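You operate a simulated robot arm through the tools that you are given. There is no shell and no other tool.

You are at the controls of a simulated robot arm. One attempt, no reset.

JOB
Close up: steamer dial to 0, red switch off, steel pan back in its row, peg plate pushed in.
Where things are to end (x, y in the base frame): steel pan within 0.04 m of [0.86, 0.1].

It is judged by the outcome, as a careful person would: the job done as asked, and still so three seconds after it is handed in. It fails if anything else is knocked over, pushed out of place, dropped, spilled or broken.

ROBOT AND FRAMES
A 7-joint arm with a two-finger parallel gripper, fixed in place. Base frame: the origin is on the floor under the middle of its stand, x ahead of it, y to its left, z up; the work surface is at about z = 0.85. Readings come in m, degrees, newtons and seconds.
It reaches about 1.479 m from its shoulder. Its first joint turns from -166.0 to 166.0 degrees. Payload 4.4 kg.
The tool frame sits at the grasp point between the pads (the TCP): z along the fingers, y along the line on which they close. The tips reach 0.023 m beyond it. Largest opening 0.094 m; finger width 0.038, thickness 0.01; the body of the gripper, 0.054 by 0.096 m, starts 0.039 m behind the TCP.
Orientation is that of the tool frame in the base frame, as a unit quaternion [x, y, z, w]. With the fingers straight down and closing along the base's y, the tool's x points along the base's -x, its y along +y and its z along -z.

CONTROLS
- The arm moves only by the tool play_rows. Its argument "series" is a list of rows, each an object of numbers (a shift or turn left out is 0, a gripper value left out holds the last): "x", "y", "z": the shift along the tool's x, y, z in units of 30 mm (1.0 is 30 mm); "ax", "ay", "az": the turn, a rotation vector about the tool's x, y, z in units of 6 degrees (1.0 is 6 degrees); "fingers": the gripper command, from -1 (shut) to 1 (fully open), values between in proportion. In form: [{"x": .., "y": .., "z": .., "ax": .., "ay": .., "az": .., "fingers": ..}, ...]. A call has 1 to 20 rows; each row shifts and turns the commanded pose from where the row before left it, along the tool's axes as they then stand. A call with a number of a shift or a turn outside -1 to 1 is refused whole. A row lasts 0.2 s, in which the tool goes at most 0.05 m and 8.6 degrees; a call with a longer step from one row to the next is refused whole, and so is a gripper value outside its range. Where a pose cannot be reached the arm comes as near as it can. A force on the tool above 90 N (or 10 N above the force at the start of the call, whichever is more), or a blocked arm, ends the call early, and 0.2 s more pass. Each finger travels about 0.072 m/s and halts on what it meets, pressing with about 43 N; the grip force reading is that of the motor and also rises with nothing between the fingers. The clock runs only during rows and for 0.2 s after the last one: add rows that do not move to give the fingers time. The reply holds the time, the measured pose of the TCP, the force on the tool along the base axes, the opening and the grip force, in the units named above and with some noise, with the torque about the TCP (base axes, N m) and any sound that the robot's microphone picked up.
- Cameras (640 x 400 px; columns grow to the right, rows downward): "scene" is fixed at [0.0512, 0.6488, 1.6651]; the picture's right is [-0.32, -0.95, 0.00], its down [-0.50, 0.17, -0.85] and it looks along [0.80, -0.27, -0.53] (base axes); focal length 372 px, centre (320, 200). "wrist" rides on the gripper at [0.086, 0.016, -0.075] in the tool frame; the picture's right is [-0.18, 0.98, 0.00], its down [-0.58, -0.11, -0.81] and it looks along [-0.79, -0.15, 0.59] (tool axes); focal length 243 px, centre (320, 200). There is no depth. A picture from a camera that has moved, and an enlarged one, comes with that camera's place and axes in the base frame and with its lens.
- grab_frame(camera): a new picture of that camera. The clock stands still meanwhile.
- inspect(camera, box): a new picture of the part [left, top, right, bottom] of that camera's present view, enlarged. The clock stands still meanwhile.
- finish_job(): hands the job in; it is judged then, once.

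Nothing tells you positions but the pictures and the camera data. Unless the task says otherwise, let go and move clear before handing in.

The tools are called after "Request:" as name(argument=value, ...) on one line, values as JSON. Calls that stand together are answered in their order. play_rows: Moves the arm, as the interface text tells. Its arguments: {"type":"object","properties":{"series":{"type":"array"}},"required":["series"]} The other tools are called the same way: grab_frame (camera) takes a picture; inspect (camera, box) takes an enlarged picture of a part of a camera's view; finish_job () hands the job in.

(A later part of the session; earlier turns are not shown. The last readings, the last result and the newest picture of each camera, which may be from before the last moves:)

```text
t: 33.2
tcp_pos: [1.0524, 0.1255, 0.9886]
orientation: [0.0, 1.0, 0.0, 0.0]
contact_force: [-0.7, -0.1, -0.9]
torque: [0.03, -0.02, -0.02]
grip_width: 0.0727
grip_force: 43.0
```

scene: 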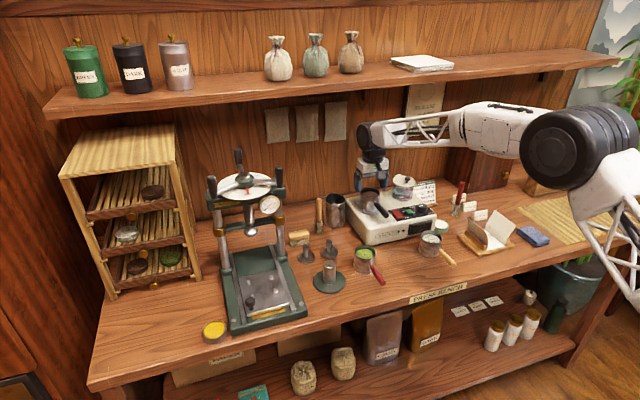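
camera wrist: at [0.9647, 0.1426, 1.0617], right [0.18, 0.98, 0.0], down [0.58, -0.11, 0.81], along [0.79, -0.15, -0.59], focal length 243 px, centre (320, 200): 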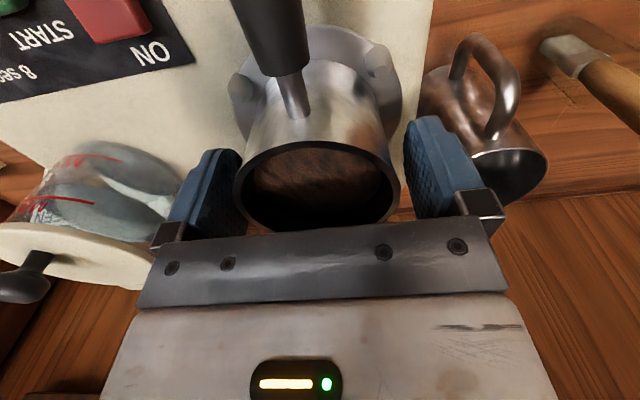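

The grip is centred and firm (43 N) with no side force. I'll lift straight up 42 mm and check.

Request:
play_rows(series=[{"z": -0.2}, {"z": -0.3}, {"z": -0.3}, {"z": -0.3}, {"z": -0.3}, {}])

Request:
inspect(camera="scene", box=[310, 130, 430, 230])

Request:
grab_frame(camera="wrist")

```text
t: 34.6
tcp_pos: [1.0516, 0.1245, 1.0288]
orientation: [0.0, 1.0, 0.0, 0.001]
contact_force: [-0.1, 0.9, -3.7]
torque: [-0.01, -0.04, 0.0]
grip_width: 0.0725
grip_force: 42.7
```

```text
4.00 times, centred on (370, 180) of scene
camera zoom: at [0.0512, 0.6488, 1.6651], right [-0.32, -0.95, 0.0], down [-0.5, 0.17, -0.85], along [0.8, -0.27, -0.53], focal length 1486 px, centre (120, 280)
```

zoom: 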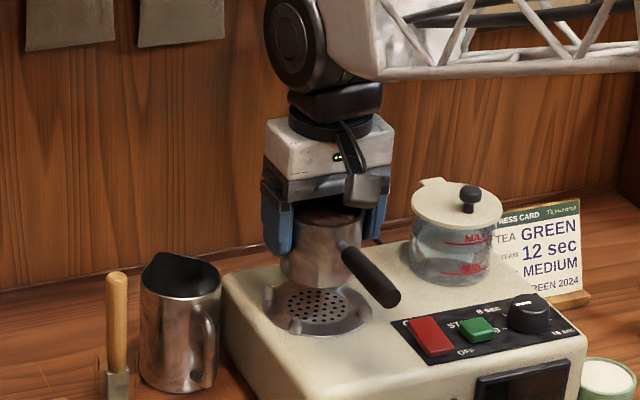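

```text
taken
camera wrist: at [0.9647, 0.1422, 1.1032], right [0.18, 0.98, 0.0], down [0.58, -0.11, 0.81], along [0.79, -0.15, -0.59], focal length 243 px, centre (320, 200)
```

wrist: 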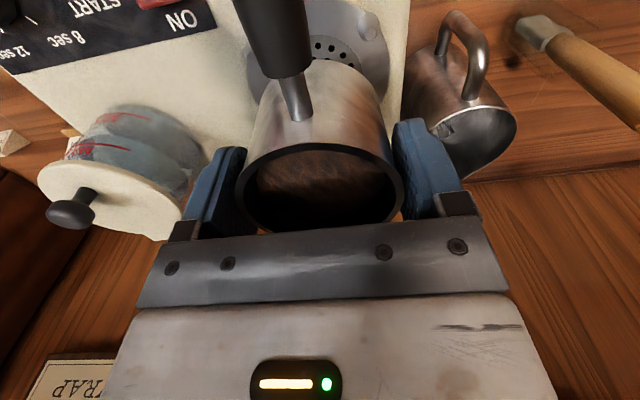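

The pan is held level and clear of its seat. I'll raise it a bit more and draw it back to above the row spot at (0.86, 0.10).

Request:
play_rows(series=[{"z": -0.3}, {"z": -0.2}, {"x": 0.4, "y": -0.05}, {"x": 0.6, "y": -0.08}, {"x": 0.6, "y": -0.08}, {"x": 0.6, "y": -0.08}, {"x": 0.6, "y": -0.08}, {"x": 0.6, "y": -0.08}, {"x": 0.6, "y": -0.08}, {"x": 0.6, "y": -0.08}, {"x": 0.6, "y": -0.08}, {"x": 0.6, "y": -0.08}, {"x": 0.4, "y": -0.03}, {"x": 0.2}, {"x": 0.2}, {}])

Request:
inspect(camera="scene", box=[330, 150, 480, 290])

Request:
grab_frame(camera="wrist")

```text
t: 38.0
tcp_pos: [0.8525, 0.1019, 1.0447]
orientation: [-0.001, 1.0, 0.0, -0.001]
contact_force: [0.2, 0.4, -4.0]
torque: [0.01, -0.01, 0.01]
grip_width: 0.0725
grip_force: 42.7
```

```text
2.86 times, centred on (405, 220) of scene
camera zoom: at [0.0512, 0.6488, 1.6651], right [-0.32, -0.95, 0.0], down [-0.5, 0.17, -0.85], along [0.8, -0.27, -0.53], focal length 1062 px, centre (77, 143)
```

zoom: 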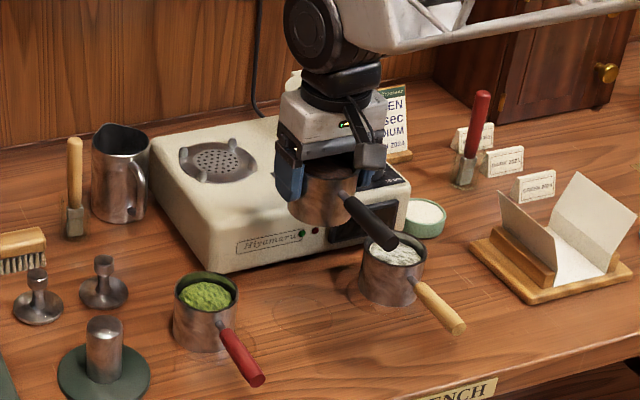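

```text
taken
camera wrist: at [0.7664, 0.1182, 1.1181], right [0.18, 0.98, 0.0], down [0.58, -0.11, 0.81], along [0.79, -0.15, -0.59], focal length 243 px, centre (320, 200)
```

wrist: 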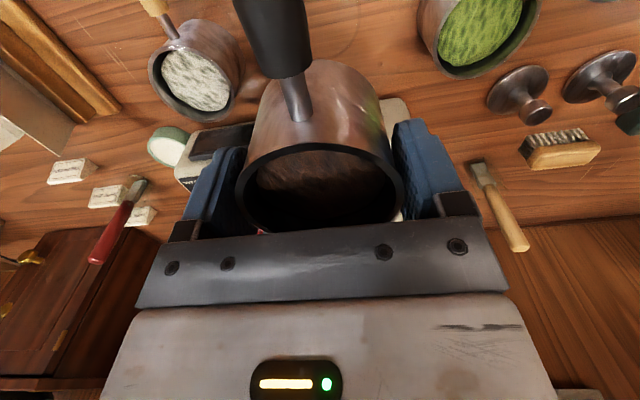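

The pan is level above the row with both neighbours clear. I'll correct to x = 0.86 and lower most of the way.

Request:
play_rows(series=[{"x": -0.25, "y": -0.05}, {"z": 0.4}, {"z": 0.5}, {"z": 0.5}, {"z": 0.5}, {"z": 0.5}, {"z": 0.5}, {"z": 0.5}, {"z": 0.4}, {"z": 0.3}, {"z": 0.2}, {}])

Request:
inspect(camera="scene", box=[330, 190, 480, 290])

Request:
grab_frame(camera="wrist")

```text
t: 40.6
tcp_pos: [0.8602, 0.1, 0.9147]
orientation: [0.0, 1.0, 0.0, 0.0]
contact_force: [-1.0, -0.1, -3.8]
torque: [0.02, -0.03, 0.0]
grip_width: 0.0725
grip_force: 42.7
```

```text
4.00 times, centred on (405, 240) of scene
camera zoom: at [0.0512, 0.6488, 1.6651], right [-0.32, -0.95, 0.0], down [-0.5, 0.17, -0.85], along [0.8, -0.27, -0.53], focal length 1486 px, centre (-20, 40)
```

zoom: 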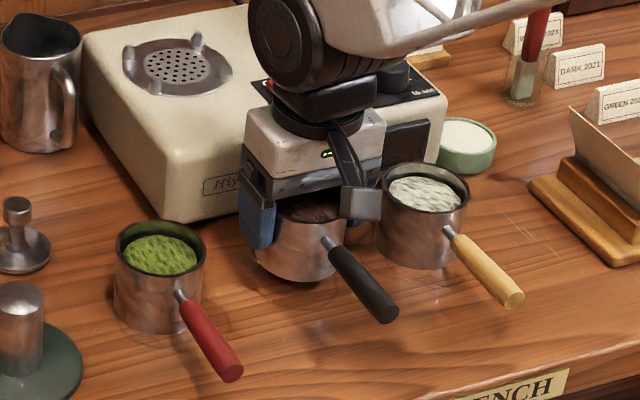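

```text
taken
camera wrist: at [0.7741, 0.1165, 0.9895], right [0.18, 0.98, 0.0], down [0.58, -0.11, 0.81], along [0.79, -0.15, -0.59], focal length 243 px, centre (320, 200)
```

wrist: 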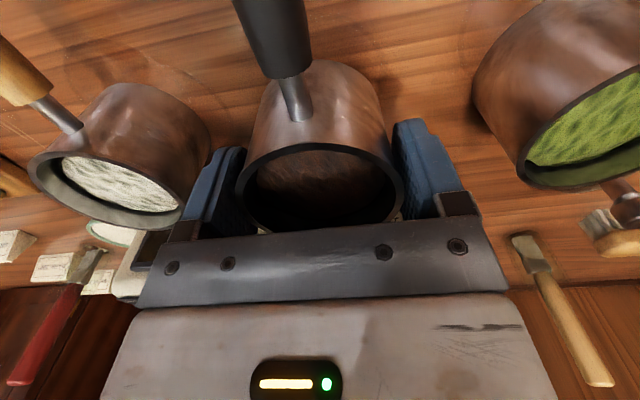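

Request:
play_rows(series=[{"z": 0.1}, {"z": 0.1}, {"z": 0.1}, {}])

Request:
play_rows(series=[{"z": 0.07}, {"z": 0.07}, {}])

```text
t: 41.6
tcp_pos: [0.8599, 0.0995, 0.9062]
orientation: [0.0, 1.0, -0.001, -0.001]
contact_force: [-0.3, -0.5, -2.7]
torque: [0.01, -0.02, 0.0]
grip_width: 0.0723
grip_force: 43.8
```

```text
t: 42.4
tcp_pos: [0.8608, 0.0995, 0.9022]
orientation: [0.0, 1.0, 0.0, 0.0]
contact_force: [-0.3, -0.5, -3.7]
torque: [-0.02, -0.02, 0.01]
grip_width: 0.0728
grip_force: 42.7
```

Still carrying the full weight, so there is no contact with the bench yet. I'll keep lowering in 2 mm steps.

Request:
play_rows(series=[{"z": 0.06}, {}])

Request:
play_rows(series=[{"z": 0.06}, {}])

Request:
play_rows(series=[{"z": 0.05}, {}])

Request:
inspect(camera="scene", box=[380, 220, 440, 280])

```text
t: 43.0
tcp_pos: [0.8614, 0.0996, 0.8995]
orientation: [0.0, 1.0, 0.0, 0.001]
contact_force: [1.2, 1.1, -3.4]
torque: [-0.04, -0.05, 0.0]
grip_width: 0.0725
grip_force: 43.1
```

```text
t: 43.6
tcp_pos: [0.8616, 0.0994, 0.9005]
orientation: [0.0, 1.0, 0.0, -0.001]
contact_force: [-0.3, 0.1, -3.2]
torque: [0.02, 0.0, -0.01]
grip_width: 0.0725
grip_force: 43.2
```

```text
t: 44.2
tcp_pos: [0.8606, 0.1007, 0.8959]
orientation: [0.0, 1.0, 0.0, -0.001]
contact_force: [-0.7, -0.3, -4.1]
torque: [0.04, -0.01, 0.0]
grip_width: 0.0728
grip_force: 43.4
```

```text
6.67 times, centred on (410, 250) of scene
camera zoom: at [0.0512, 0.6488, 1.6651], right [-0.32, -0.95, 0.0], down [-0.5, 0.17, -0.85], along [0.8, -0.27, -0.53], focal length 2477 px, centre (-280, -133)
```

zoom: 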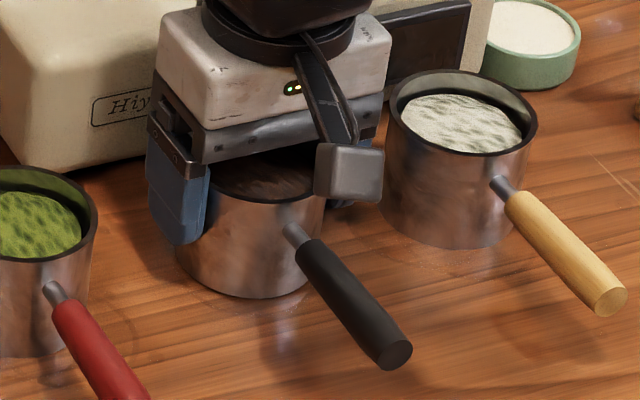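

Request:
play_rows(series=[{"z": 0.06}, {}])

Request:
play_rows(series=[{"z": 0.06}, {}])

Request:
play_rows(series=[{"z": 0.05}, {}])

```text
t: 44.8
tcp_pos: [0.8606, 0.1002, 0.8949]
orientation: [0.0, 1.0, 0.0, 0.0]
contact_force: [-1.7, 0.3, -1.1]
torque: [0.0, 0.13, 0.02]
grip_width: 0.0728
grip_force: 42.6
```

```text
t: 45.4
tcp_pos: [0.861, 0.0999, 0.8958]
orientation: [0.0, 1.0, 0.001, 0.001]
contact_force: [-7.9, 0.8, 23.7]
torque: [-0.59, 0.63, -0.17]
grip_width: 0.073
grip_force: 43.0
```

```text
t: 46.0
tcp_pos: [0.8609, 0.1005, 0.8938]
orientation: [0.0, 1.0, 0.001, 0.001]
contact_force: [8.6, 0.2, 27.7]
torque: [-0.59, -0.03, -0.01]
grip_width: 0.073
grip_force: 43.1
```

The pan is on the bench (about 28 N down). I'll ease the pressure off and then open the fingers.

Request:
play_rows(series=[{"z": -0.06}, {}])

Request:
play_rows(series=[{"fingers": 0.56}, {}, {"fingers": 0.7}, {"fingers": 0.85}, {}])

Request:
grab_frame(camera="wrist")

Request:
inspect(camera="scene", box=[360, 210, 460, 280])

```text
t: 46.6
tcp_pos: [0.8603, 0.0998, 0.8924]
orientation: [0.0, 1.0, 0.0, 0.0]
contact_force: [3.6, 0.0, 6.3]
torque: [0.11, -0.49, -0.03]
grip_width: 0.0725
grip_force: 43.1
```

```text
t: 47.8
tcp_pos: [0.8592, 0.1014, 0.8941]
orientation: [0.0, 1.0, 0.0, 0.0]
contact_force: [-0.6, 0.2, -0.7]
torque: [0.0, 0.0, -0.01]
grip_width: 0.0869
grip_force: 0.1
```

```text
taken
camera wrist: at [0.774, 0.1166, 0.9682], right [0.18, 0.98, 0.0], down [0.58, -0.11, 0.81], along [0.79, -0.15, -0.59], focal length 243 px, centre (320, 200)
```

wrist: 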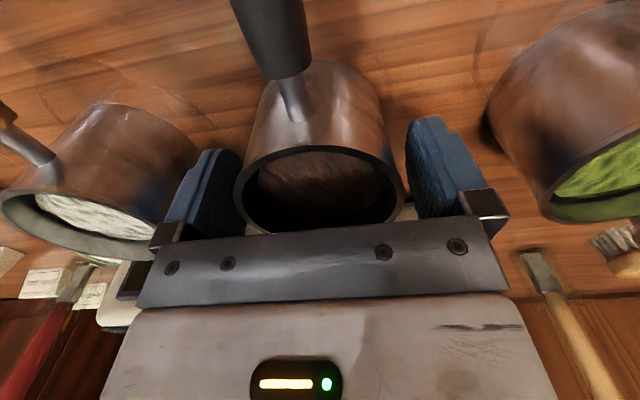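

```text
5.71 times, centred on (410, 245) of scene
camera zoom: at [0.0512, 0.6488, 1.6651], right [-0.32, -0.95, 0.0], down [-0.5, 0.17, -0.85], along [0.8, -0.27, -0.53], focal length 2123 px, centre (-194, -57)
```

zoom: 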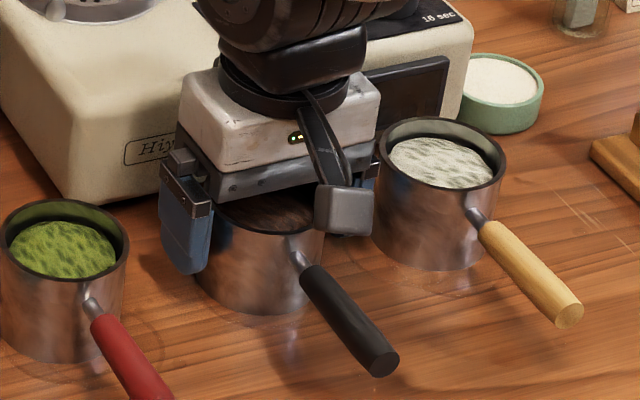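

The pan is released and standing upright. I'll lift straight up clear of it.

Request:
play_rows(series=[{"z": -0.3}, {"z": -0.5}, {"z": -0.8}, {"z": -1}, {"z": -1}, {"z": -1}, {"z": -1}, {"z": -1}, {"z": -1}, {}])

Request:
grab_frame(camera="scene")

Request:
inspect(camera="scene", box=[330, 200, 480, 294])

Request:
grab_frame(camera="wrist")

```text
t: 50.0
tcp_pos: [0.8615, 0.1004, 1.1219]
orientation: [0.0, 1.0, 0.0, 0.0]
contact_force: [0.3, 0.2, -0.2]
torque: [0.0, 0.02, 0.01]
grip_width: 0.0871
grip_force: 0.0
```

```text
taken
```

scene: 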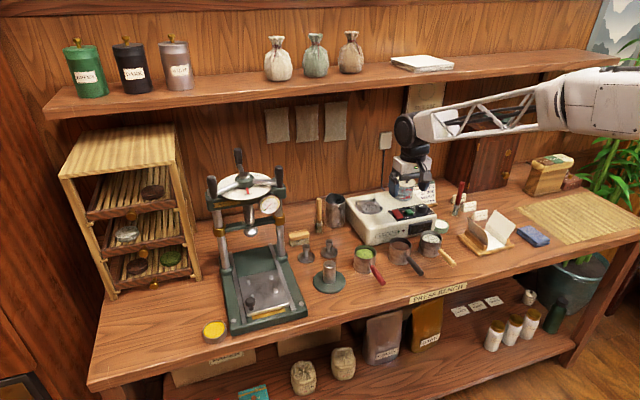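

```text
4.26 times, centred on (405, 247) of scene
camera zoom: at [0.0512, 0.6488, 1.6651], right [-0.32, -0.95, 0.0], down [-0.5, 0.17, -0.85], along [0.8, -0.27, -0.53], focal length 1581 px, centre (-42, 0)
```

zoom: 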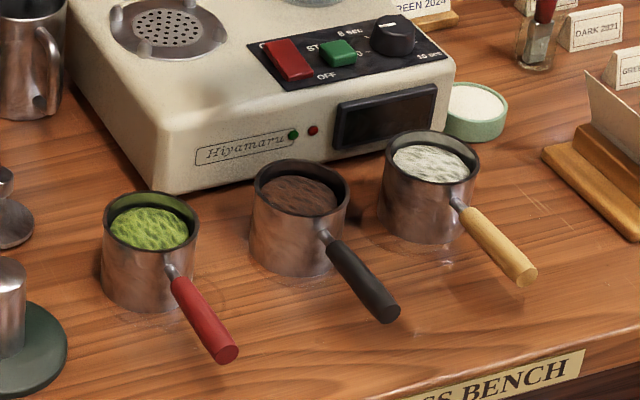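

```text
taken
camera wrist: at [0.7748, 0.1168, 1.1965], right [0.18, 0.98, 0.0], down [0.58, -0.11, 0.81], along [0.79, -0.15, -0.59], focal length 243 px, centre (320, 200)
```

wrist: 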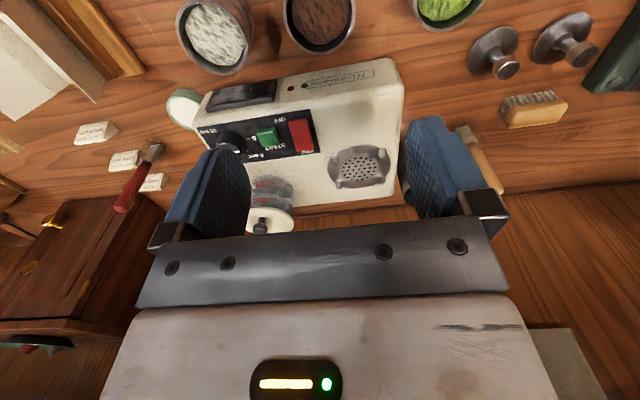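

The steel pan now stands in line with its neighbours at about (0.86, 0.10). Last is the press plate, so I'll move to in front of the press and look at it.

Request:
play_rows(series=[{"x": 0.6, "y": 0.8}, {"x": 0.6, "y": 1}, {"x": 0.6, "y": 1}, {"x": 0.6, "y": 1}, {"x": 0.6, "y": 1}, {"x": 0.6, "y": 1}, {"x": 0.6, "y": 1}, {"x": 0.6, "y": 1}, {"x": 0.6, "y": 1}, {"x": 0.6, "y": 1}, {"x": 0.6, "y": 1}, {"x": 0.5, "y": 1}, {"x": 0.4, "y": 1}, {"y": 1}, {"y": 1}, {"y": 0.5}, {}])

Request:
grab_frame(camera="wrist")

Request:
grab_frame(camera="scene")

```text
t: 53.6
tcp_pos: [0.6351, 0.5607, 1.1218]
orientation: [0.0, 1.0, 0.0, 0.0]
contact_force: [0.1, 0.3, 0.7]
torque: [-0.01, 0.03, -0.02]
grip_width: 0.0873
grip_force: 0.1
```

```text
taken
camera wrist: at [0.5487, 0.5759, 1.1957], right [0.18, 0.98, 0.0], down [0.58, -0.11, 0.81], along [0.79, -0.15, -0.59], focal length 243 px, centre (320, 200)
```

wrist: 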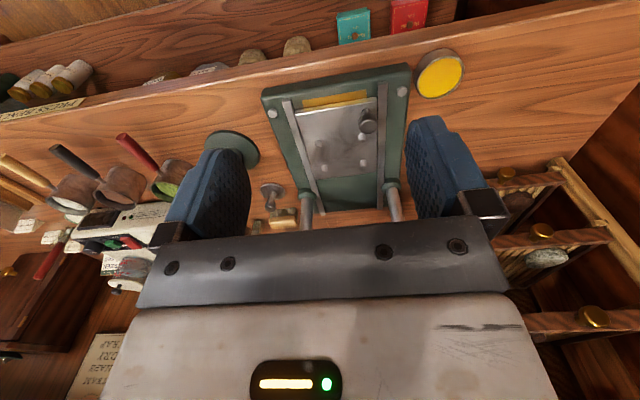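

```text
taken
```

scene: 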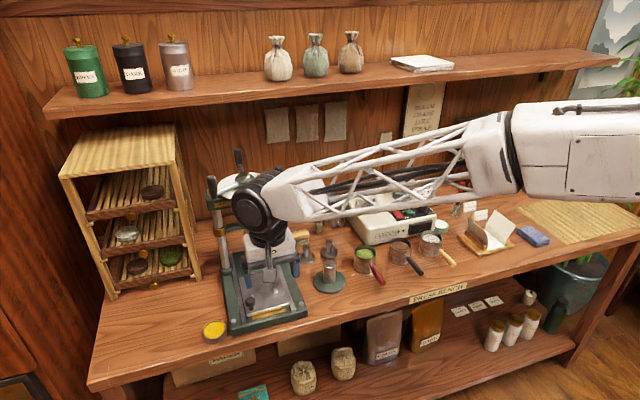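

Request:
inspect(camera="wrist", box=[240, 60, 440, 220])

Request:
inspect(camera="wrist", box=[270, 70, 400, 150])

Request:
inspect(camera="scene", box=[215, 230, 315, 340])

```text
2.50 times, centred on (340, 140) of wrist
camera zoom: at [0.5487, 0.5759, 1.1957], right [0.18, 0.98, 0.0], down [0.58, -0.11, 0.81], along [0.79, -0.15, -0.59], focal length 606 px, centre (270, 350)
```

zoom: 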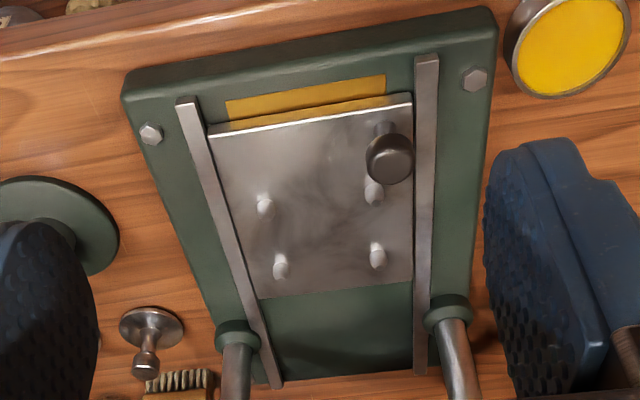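

```text
4.92 times, centred on (335, 110) of wrist
camera zoom: at [0.5487, 0.5759, 1.1957], right [0.18, 0.98, 0.0], down [0.58, -0.11, 0.81], along [0.79, -0.15, -0.59], focal length 1194 px, centre (246, 643)
```

zoom: 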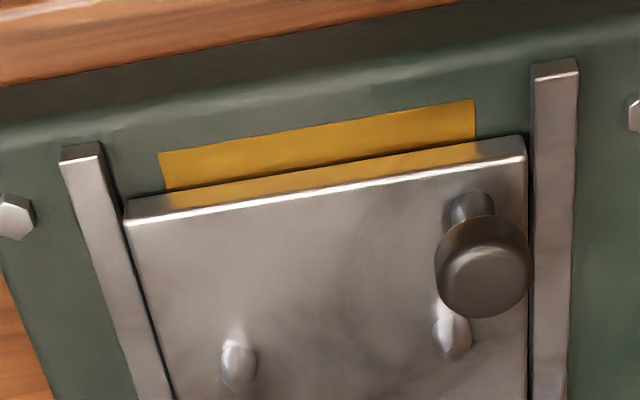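

```text
3.64 times, centred on (265, 285) of scene
camera zoom: at [0.0512, 0.6488, 1.6651], right [-0.32, -0.95, 0.0], down [-0.5, 0.17, -0.85], along [0.8, -0.27, -0.53], focal length 1351 px, centre (520, -109)
```

zoom: 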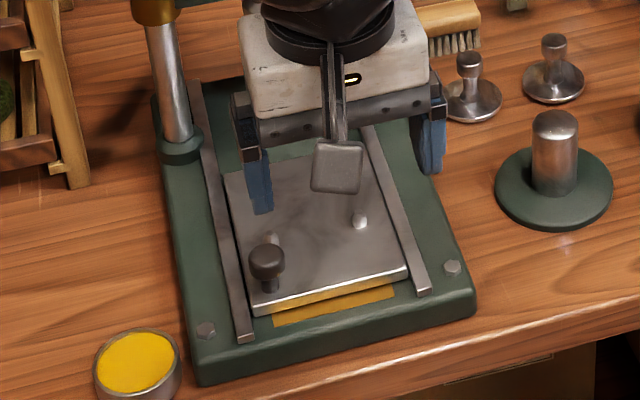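

The plate's knob head is at (0.760, 0.602, 0.922), the plate front edge is at x ≈ 0.745, and the rails run straight along x. I'll tilt the gripper 30° forward so the hand stays clear of the press wheel, then line up behind the knob.

Request:
play_rows(series=[{"ay": -1, "fingers": 0.064}, {"ay": -1}, {"ay": -1}, {"ay": -1}, {"ay": -1}, {"x": -0.07, "y": 0.34, "z": 0.85}, {"x": -0.07, "y": 0.34, "z": 0.85}, {"x": -0.07, "y": 0.34, "z": 0.85}, {"x": -0.07, "y": 0.357, "z": 0.85}, {"z": 0.8}, {}])

Request:
grab_frame(camera="wrist")

Request:
inspect(camera="scene", box=[190, 140, 320, 340])

```text
t: 56.0
tcp_pos: [0.7052, 0.6013, 1.0171]
orientation: [-0.001, 0.966, 0.001, 0.26]
contact_force: [-0.4, 0.4, -0.5]
torque: [0.0, 0.04, 0.01]
grip_width: 0.05
grip_force: 0.0
```

```text
taken
camera wrist: at [0.5928, 0.6175, 1.0378], right [0.16, 0.98, 0.09], down [0.1, -0.11, 0.99], along [0.98, -0.15, -0.12], focal length 243 px, centre (320, 200)
```

wrist: 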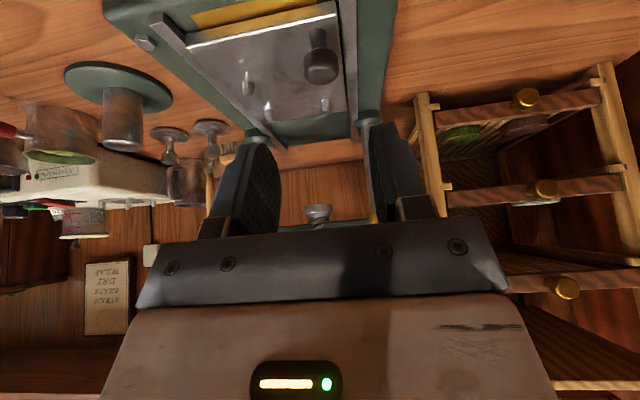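

```text
2.00 times, centred on (255, 240) of scene
camera zoom: at [0.0512, 0.6488, 1.6651], right [-0.32, -0.95, 0.0], down [-0.5, 0.17, -0.85], along [0.8, -0.27, -0.53], focal length 743 px, centre (450, 120)
```

zoom: 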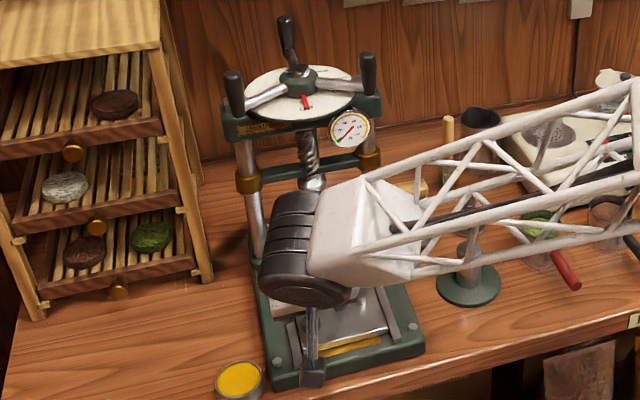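

Request:
inspect(camera="wrist", box=[240, 0, 400, 100])

```text
4.00 times, centred on (320, 50) of wrist
camera zoom: at [0.5928, 0.6175, 1.0378], right [0.16, 0.98, 0.09], down [0.1, -0.11, 0.99], along [0.98, -0.15, -0.12], focal length 970 px, centre (320, 800)
```

zoom: 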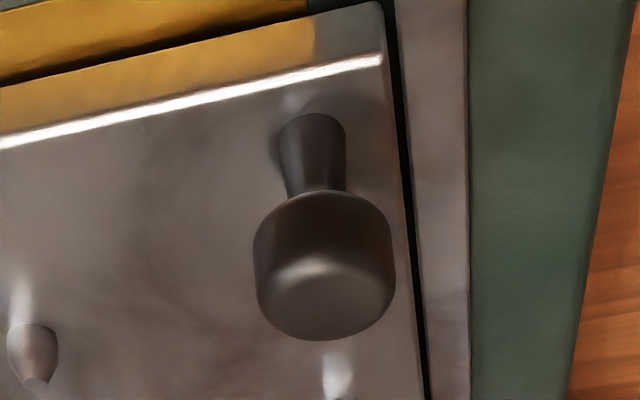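

The knob head is at about (0.757, 0.603). I'll advance along the fingers so they straddle it, stopping before closing.

Request:
play_rows(series=[{"x": 0.09, "y": 0.04, "z": 0.6}, {"z": 0.7}, {"z": 0.7}, {"z": 0.5}, {"z": 0.4}, {"z": 0.4}, {}])

Request:
grab_frame(camera="wrist")

Request:
inspect(camera="scene", box=[190, 140, 320, 340])

```text
t: 57.6
tcp_pos: [0.7532, 0.6027, 0.9299]
orientation: [0.0, 0.966, 0.0, 0.259]
contact_force: [-0.1, 0.2, -0.2]
torque: [-0.01, 0.0, 0.0]
grip_width: 0.0501
grip_force: 0.1
```

```text
taken
camera wrist: at [0.6405, 0.6185, 0.9502], right [0.16, 0.98, 0.09], down [0.1, -0.11, 0.99], along [0.98, -0.15, -0.12], focal length 243 px, centre (320, 200)
```

wrist: 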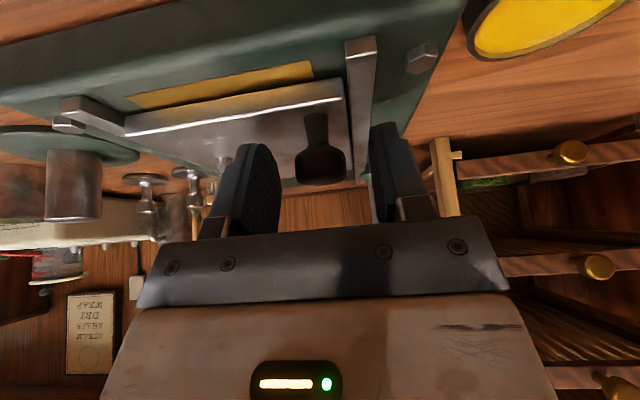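

```text
2.00 times, centred on (255, 240) of scene
camera zoom: at [0.0512, 0.6488, 1.6651], right [-0.32, -0.95, 0.0], down [-0.5, 0.17, -0.85], along [0.8, -0.27, -0.53], focal length 743 px, centre (450, 120)
```

zoom: 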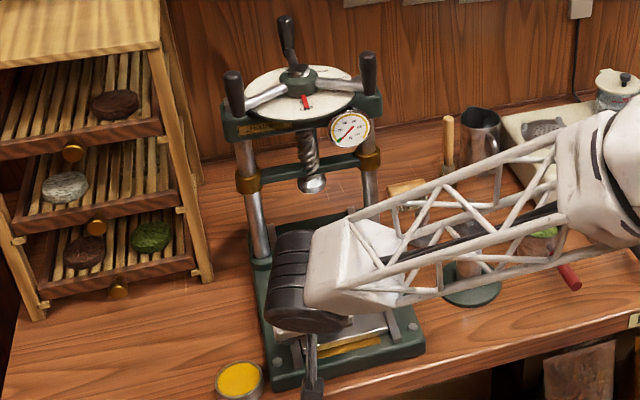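

The knob is nicely between the fingers. I'll close on it and check the grip.

Request:
play_rows(series=[{"fingers": -0.42}, {}, {}])

```text
t: 58.4
tcp_pos: [0.7535, 0.6021, 0.9287]
orientation: [0.0, 0.966, 0.0, 0.259]
contact_force: [0.7, 0.6, 0.2]
torque: [0.03, 0.0, -0.04]
grip_width: 0.0273
grip_force: 0.1
```

Request:
play_rows(series=[{"fingers": -0.5}, {}, {}])

Request:
play_rows(series=[{"fingers": -0.58}, {}, {}])

```text
t: 59.2
tcp_pos: [0.7516, 0.6027, 0.9285]
orientation: [0.0, 0.966, 0.0, 0.259]
contact_force: [0.2, 0.2, -0.5]
torque: [-0.03, -0.04, -0.02]
grip_width: 0.0254
grip_force: 45.2
```

```text
t: 60.0
tcp_pos: [0.7524, 0.6012, 0.9287]
orientation: [0.0, 0.966, 0.0, 0.259]
contact_force: [1.0, 0.1, -1.2]
torque: [0.02, 0.01, -0.01]
grip_width: 0.0254
grip_force: 45.6
```

The knob is gripped squarely at 25 mm with no side load. I'll push the plate straight in along the rails, 30 mm at first.

Request:
play_rows(series=[{"x": -0.1732, "z": 0.1}, {"x": -0.1732, "z": 0.1}, {"x": -0.1732, "z": 0.1}, {"x": -0.1732, "z": 0.1}, {"x": -0.1732, "z": 0.1}, {}])

Request:
inspect(camera="scene", box=[190, 140, 320, 340])

Request:
grab_frame(camera="wrist")

```text
t: 61.4
tcp_pos: [0.7832, 0.6021, 0.9293]
orientation: [0.0, 0.966, -0.001, 0.258]
contact_force: [0.1, 9.2, -9.6]
torque: [0.13, 0.39, 0.09]
grip_width: 0.0251
grip_force: 45.7
```

```text
2.00 times, centred on (255, 240) of scene
camera zoom: at [0.0512, 0.6488, 1.6651], right [-0.32, -0.95, 0.0], down [-0.5, 0.17, -0.85], along [0.8, -0.27, -0.53], focal length 743 px, centre (450, 120)
```

zoom: 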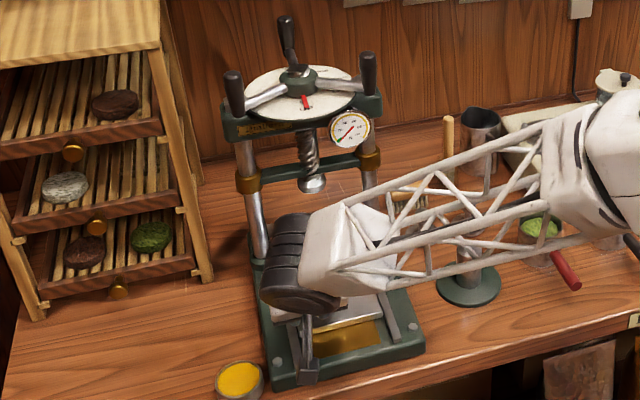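

```text
taken
camera wrist: at [0.6709, 0.6185, 0.9502], right [0.16, 0.98, 0.09], down [0.1, -0.11, 0.99], along [0.98, -0.15, -0.12], focal length 243 px, centre (320, 200)
```

wrist: 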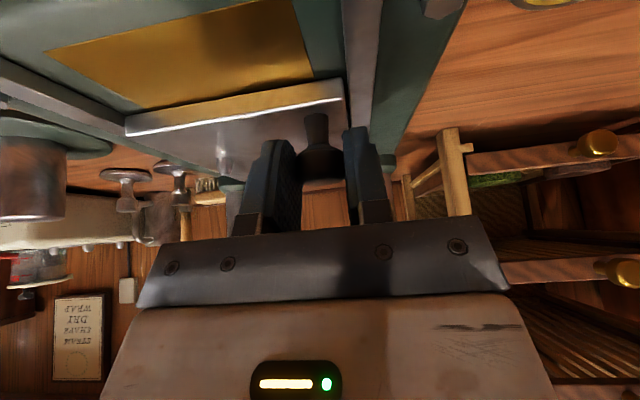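

The plate slides freely with little force. I'll continue in stages.

Request:
play_rows(series=[{"x": -0.13, "z": 0.075}, {"x": -0.13, "z": 0.075}, {"x": -0.13, "z": 0.075}, {"x": -0.13, "z": 0.075}, {"x": -0.13, "z": 0.075}, {"x": -0.13, "z": 0.075}, {}])

Request:
play_rows(series=[{"x": -0.13, "z": 0.075}, {"x": -0.13, "z": 0.075}, {"x": -0.13, "z": 0.075}, {"x": -0.13, "z": 0.075}, {}])

Request:
grab_frame(camera="wrist")

Request:
inspect(camera="scene", box=[190, 140, 320, 340])

```text
t: 63.0
tcp_pos: [0.8097, 0.6017, 0.9293]
orientation: [-0.001, 0.966, 0.0, 0.259]
contact_force: [-1.2, 17.8, -26.5]
torque: [0.17, 0.0, 0.14]
grip_width: 0.0257
grip_force: 44.3
```

```text
t: 64.2
tcp_pos: [0.8278, 0.6022, 0.9293]
orientation: [0.0, 0.966, 0.0, 0.259]
contact_force: [-0.9, 18.7, -26.4]
torque: [0.18, 0.55, 0.15]
grip_width: 0.0253
grip_force: 45.1
```

```text
taken
camera wrist: at [0.7155, 0.6184, 0.9504], right [0.16, 0.98, 0.09], down [0.1, -0.11, 0.99], along [0.98, -0.15, -0.12], focal length 243 px, centre (320, 200)
```

wrist: 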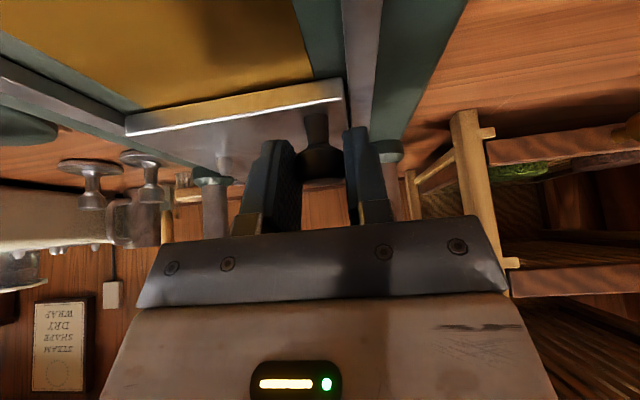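

```text
2.00 times, centred on (255, 240) of scene
camera zoom: at [0.0512, 0.6488, 1.6651], right [-0.32, -0.95, 0.0], down [-0.5, 0.17, -0.85], along [0.8, -0.27, -0.53], focal length 743 px, centre (450, 120)
```

zoom: 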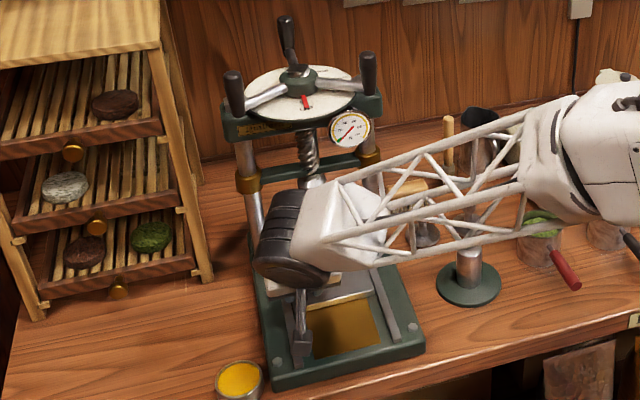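

Sliding well, about 75 mm in so far. I'll relieve the small side loads and continue carefully.

Request:
play_rows(series=[{"x": -0.1, "y": 0.03, "z": 0.1}, {"x": -0.1, "z": 0.058}, {"x": -0.1, "z": 0.058}, {"x": -0.1, "z": 0.058}, {}])

Request:
play_rows(series=[{"x": -0.1, "z": 0.058}, {"x": -0.1, "z": 0.058}, {"x": -0.1, "z": 0.058}, {"x": -0.1, "z": 0.058}, {}])

Request:
grab_frame(camera="wrist")

Request:
inspect(camera="scene", box=[190, 140, 320, 340])

```text
t: 65.4
tcp_pos: [0.8427, 0.6007, 0.929]
orientation: [0.0, 0.966, 0.001, 0.259]
contact_force: [0.0, -10.9, -10.6]
torque: [-0.21, -0.03, -0.06]
grip_width: 0.0256
grip_force: 44.8
```

```text
t: 66.6
tcp_pos: [0.8573, 0.6024, 0.9293]
orientation: [0.0, 0.966, 0.0, 0.258]
contact_force: [-1.1, -17.7, -10.2]
torque: [-0.27, 0.09, -0.16]
grip_width: 0.0257
grip_force: 44.9
```

```text
taken
camera wrist: at [0.7439, 0.6186, 0.9504], right [0.16, 0.98, 0.09], down [0.1, -0.11, 0.99], along [0.98, -0.15, -0.12], focal length 243 px, centre (320, 200)
```

wrist: 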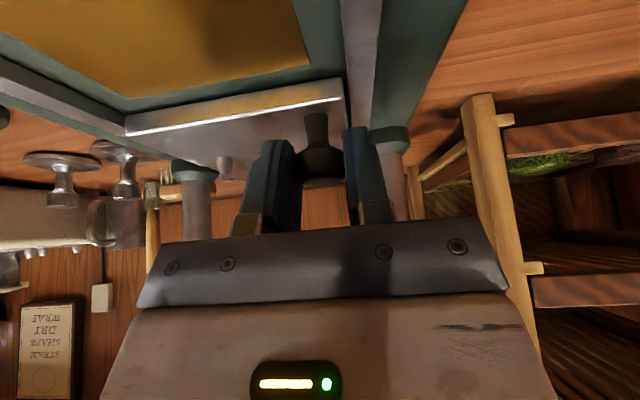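

```text
2.00 times, centred on (255, 240) of scene
camera zoom: at [0.0512, 0.6488, 1.6651], right [-0.32, -0.95, 0.0], down [-0.5, 0.17, -0.85], along [0.8, -0.27, -0.53], focal length 743 px, centre (450, 120)
```

zoom: 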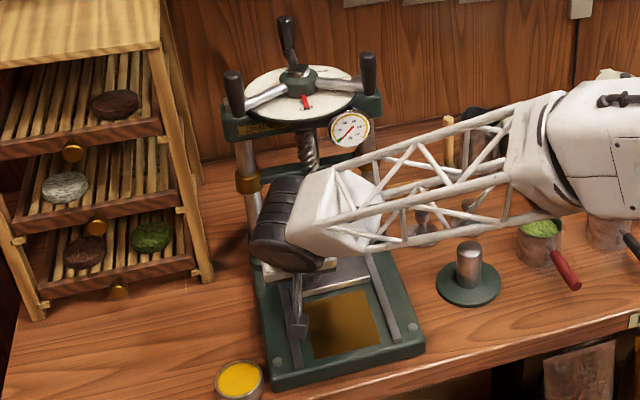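

The yellow patch is fully uncovered and the plate is about 105 mm in. I'll continue gently until it meets its stop.

Request:
play_rows(series=[{"x": -0.087, "y": -0.025, "z": 0.06}, {"x": -0.087, "z": 0.05}, {}])

Request:
play_rows(series=[{"x": -0.087, "z": 0.05}, {"x": -0.087, "z": 0.05}, {}])

Request:
play_rows(series=[{"x": -0.087, "z": 0.05}, {"x": -0.087, "z": 0.05}, {}])

```text
t: 67.4
tcp_pos: [0.8617, 0.6023, 0.928]
orientation: [0.0, 0.966, -0.001, 0.259]
contact_force: [-0.9, -7.7, -4.1]
torque: [-0.07, 0.47, -0.07]
grip_width: 0.0255
grip_force: 45.1
```

```text
t: 68.2
tcp_pos: [0.8672, 0.6015, 0.9297]
orientation: [0.0, 0.966, 0.0, 0.259]
contact_force: [-7.6, -5.6, 0.7]
torque: [-0.15, 0.22, 0.06]
grip_width: 0.0257
grip_force: 44.6
```

```text
t: 69.0
tcp_pos: [0.8735, 0.6016, 0.929]
orientation: [0.0, 0.966, 0.0, 0.259]
contact_force: [-30.1, 1.0, -1.6]
torque: [-0.02, 0.46, 0.01]
grip_width: 0.0256
grip_force: 45.6
```

Request:
grab_frame(camera="wrist")

Request:
inspect(camera="scene", box=[210, 220, 310, 340])

```text
taken
camera wrist: at [0.7611, 0.6184, 0.9498], right [0.16, 0.98, 0.09], down [0.1, -0.11, 0.99], along [0.98, -0.15, -0.12], focal length 243 px, centre (320, 200)
```

wrist: 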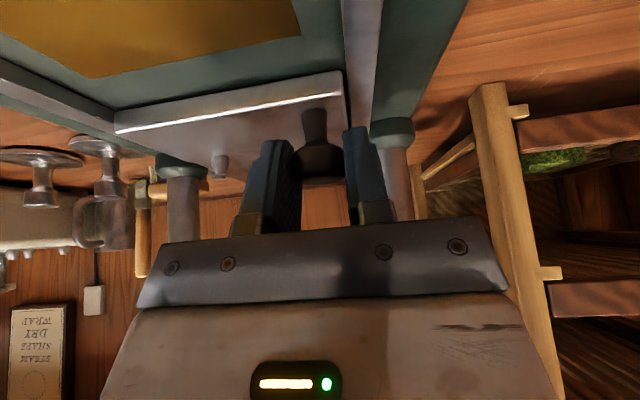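

```text
3.33 times, centred on (260, 280) of scene
camera zoom: at [0.0512, 0.6488, 1.6651], right [-0.32, -0.95, 0.0], down [-0.5, 0.17, -0.85], along [0.8, -0.27, -0.53], focal length 1239 px, centre (520, -67)
```

zoom: 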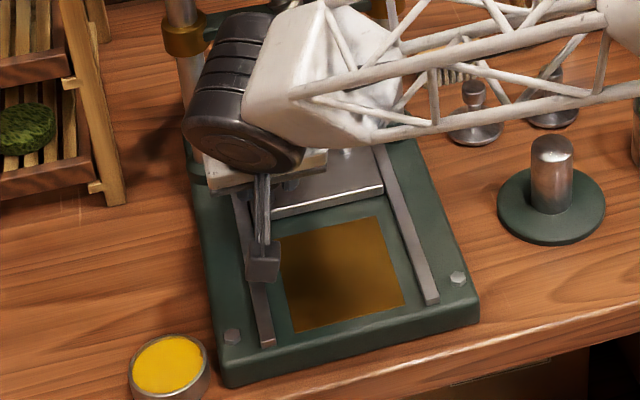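

The force has risen to 30 N and the plate front has stopped following, which suggests the stop. I'll give one more small push to confirm.

Request:
play_rows(series=[{"x": -0.06, "z": 0.0346}, {"x": -0.06, "z": 0.0346}, {}])

Request:
grab_frame(camera="wrist")

```text
t: 69.8
tcp_pos: [0.8778, 0.6014, 0.9291]
orientation: [0.001, 0.966, -0.001, 0.259]
contact_force: [-30.3, 8.9, -3.3]
torque: [0.13, 0.46, 0.0]
grip_width: 0.0257
grip_force: 45.1
```

```text
taken
camera wrist: at [0.7654, 0.6184, 0.9502], right [0.16, 0.98, 0.09], down [0.1, -0.11, 0.99], along [0.98, -0.15, -0.12], focal length 243 px, centre (320, 200)
```

wrist: 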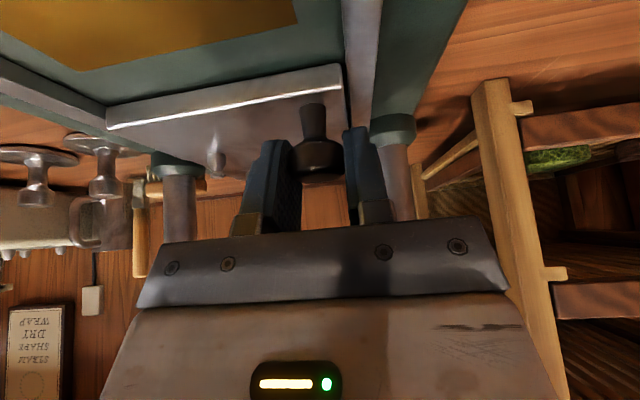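

The knob now slips in the grip at 30 N while the plate stays put, so it is against something firm. I'll release, back away along the fingers and look at how it sits.

Request:
play_rows(series=[{"fingers": 0.064}, {}, {"z": -0.3}, {"z": -0.7}, {"z": -1}, {"z": -1}, {"z": -1}, {}])

Request:
grab_frame(camera="wrist")

Request:
inspect(camera="scene", box=[190, 140, 320, 340])

```text
t: 71.6
tcp_pos: [0.8197, 0.6014, 1.0324]
orientation: [-0.001, 0.966, 0.0, 0.259]
contact_force: [-0.4, -0.5, -0.3]
torque: [0.02, -0.01, -0.02]
grip_width: 0.0498
grip_force: 0.0
```

```text
taken
camera wrist: at [0.7065, 0.618, 1.0542], right [0.16, 0.98, 0.09], down [0.1, -0.11, 0.99], along [0.98, -0.15, -0.12], focal length 243 px, centre (320, 200)
```

wrist: 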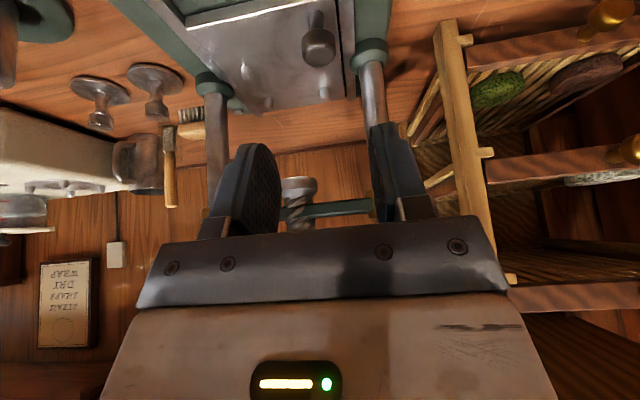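

```text
2.00 times, centred on (255, 240) of scene
camera zoom: at [0.0512, 0.6488, 1.6651], right [-0.32, -0.95, 0.0], down [-0.5, 0.17, -0.85], along [0.8, -0.27, -0.53], focal length 743 px, centre (450, 120)
```

zoom: 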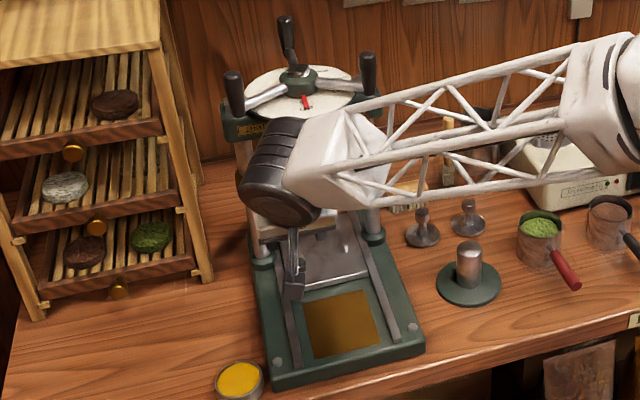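

Request:
play_rows(series=[{"x": 0.82, "z": -0.475}, {"x": 0.82, "z": -0.475}, {"x": 0.82, "z": -0.475}, {"x": 0.82, "z": -0.475}, {"x": 0.82, "z": -0.475}, {"x": 0.82, "z": -0.475}, {"x": 0.82, "z": -0.475}, {}])

Request:
grab_frame(camera="wrist")

Request:
inspect(camera="wrist", box=[220, 0, 420, 140])

Request:
inspect(camera="scene", box=[200, 180, 320, 340])

```text
t: 73.4
tcp_pos: [0.6184, 0.6012, 1.0332]
orientation: [0.0, 0.966, -0.001, 0.259]
contact_force: [0.3, 0.2, 0.2]
torque: [0.0, -0.03, -0.01]
grip_width: 0.05
grip_force: 0.0
```

```text
taken
camera wrist: at [0.5069, 0.6176, 1.054], right [0.16, 0.98, 0.09], down [0.1, -0.11, 0.99], along [0.98, -0.15, -0.12], focal length 243 px, centre (320, 200)
```

wrist: 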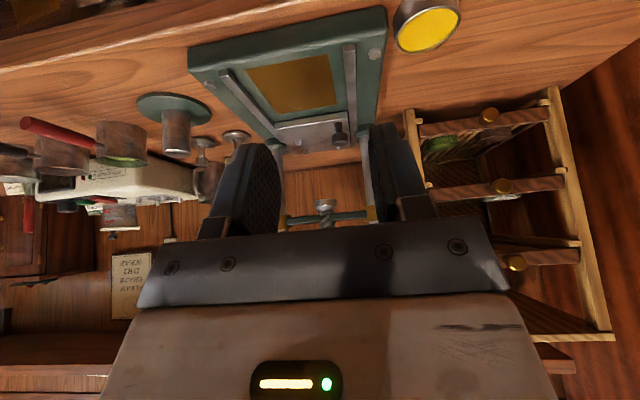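

```text
2.86 times, centred on (320, 70) of wrist
camera zoom: at [0.5069, 0.6176, 1.054], right [0.16, 0.98, 0.09], down [0.1, -0.11, 0.99], along [0.98, -0.15, -0.12], focal length 693 px, centre (320, 571)
```

zoom: 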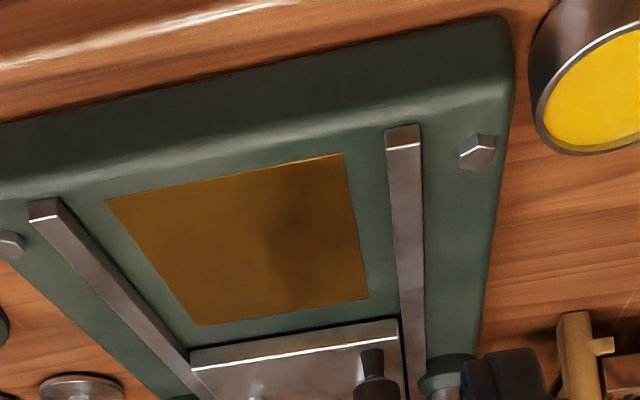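

```text
2.50 times, centred on (260, 260) of scene
camera zoom: at [0.0512, 0.6488, 1.6651], right [-0.32, -0.95, 0.0], down [-0.5, 0.17, -0.85], along [0.8, -0.27, -0.53], focal length 929 px, centre (470, 50)
```

zoom: 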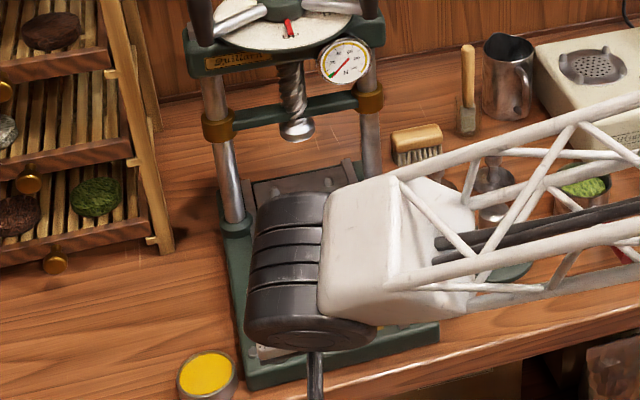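

Request:
play_rows(series=[{"ay": 1}, {"ay": 1}, {"ay": 1}, {"ay": 1}, {"ay": 1}, {"y": -1, "z": -0.5}, {"y": -1, "z": -0.5}, {"y": -1, "z": -0.5}, {"y": -1, "z": -0.5}, {"y": -1, "z": -0.5}, {"y": -1, "z": -0.5}, {"y": -1, "z": -0.5}, {"y": -1}, {"y": -1}, {"y": -1}, {"y": -1}, {"y": -1}, {"y": -1}, {}])

Request:
grab_frame(camera="scene")

Request:
inspect(camera="scene", box=[200, 200, 320, 340])

```text
t: 77.4
tcp_pos: [0.6191, 0.2098, 1.1376]
orientation: [0.001, 1.0, 0.001, -0.001]
contact_force: [0.0, -0.3, -0.1]
torque: [0.0, 0.01, 0.03]
grip_width: 0.0496
grip_force: 0.0
```

```text
taken
```

scene: 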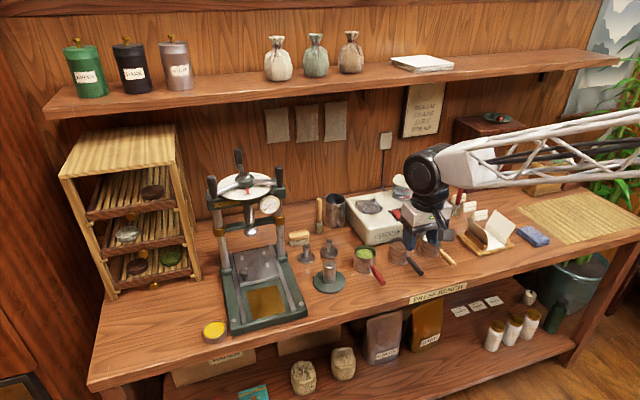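

```text
2.86 times, centred on (260, 270) of scene
camera zoom: at [0.0512, 0.6488, 1.6651], right [-0.32, -0.95, 0.0], down [-0.5, 0.17, -0.85], along [0.8, -0.27, -0.53], focal length 1062 px, centre (491, 0)
```

zoom: 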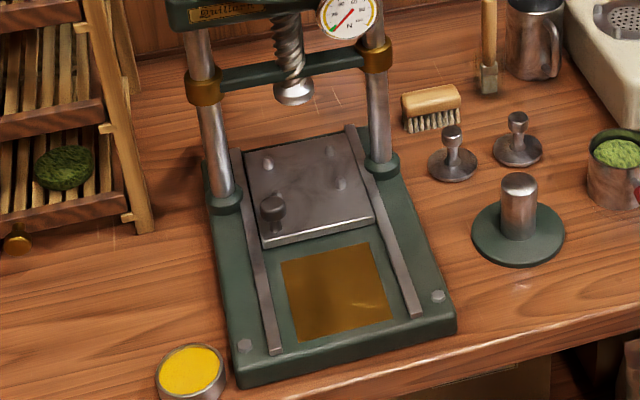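

Request:
inspect(camera="scene", box=[225, 235, 295, 290])

Request:
inspect(camera="scene", box=[340, 180, 480, 290])

```text
7.27 times, centred on (260, 262) of scene
camera zoom: at [0.0512, 0.6488, 1.6651], right [-0.32, -0.95, 0.0], down [-0.5, 0.17, -0.85], along [0.8, -0.27, -0.53], focal length 2702 px, centre (756, -254)
```

zoom: 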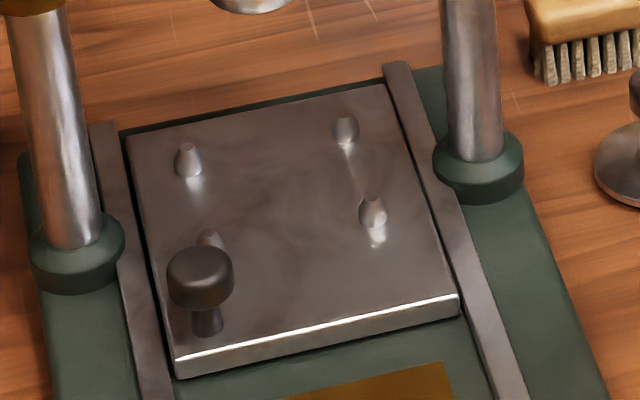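

```text
3.64 times, centred on (410, 235) of scene
camera zoom: at [0.0512, 0.6488, 1.6651], right [-0.32, -0.95, 0.0], down [-0.5, 0.17, -0.85], along [0.8, -0.27, -0.53], focal length 1351 px, centre (-7, 73)
```

zoom: 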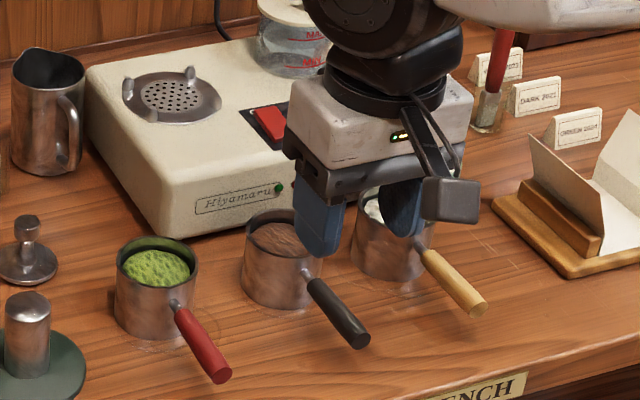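

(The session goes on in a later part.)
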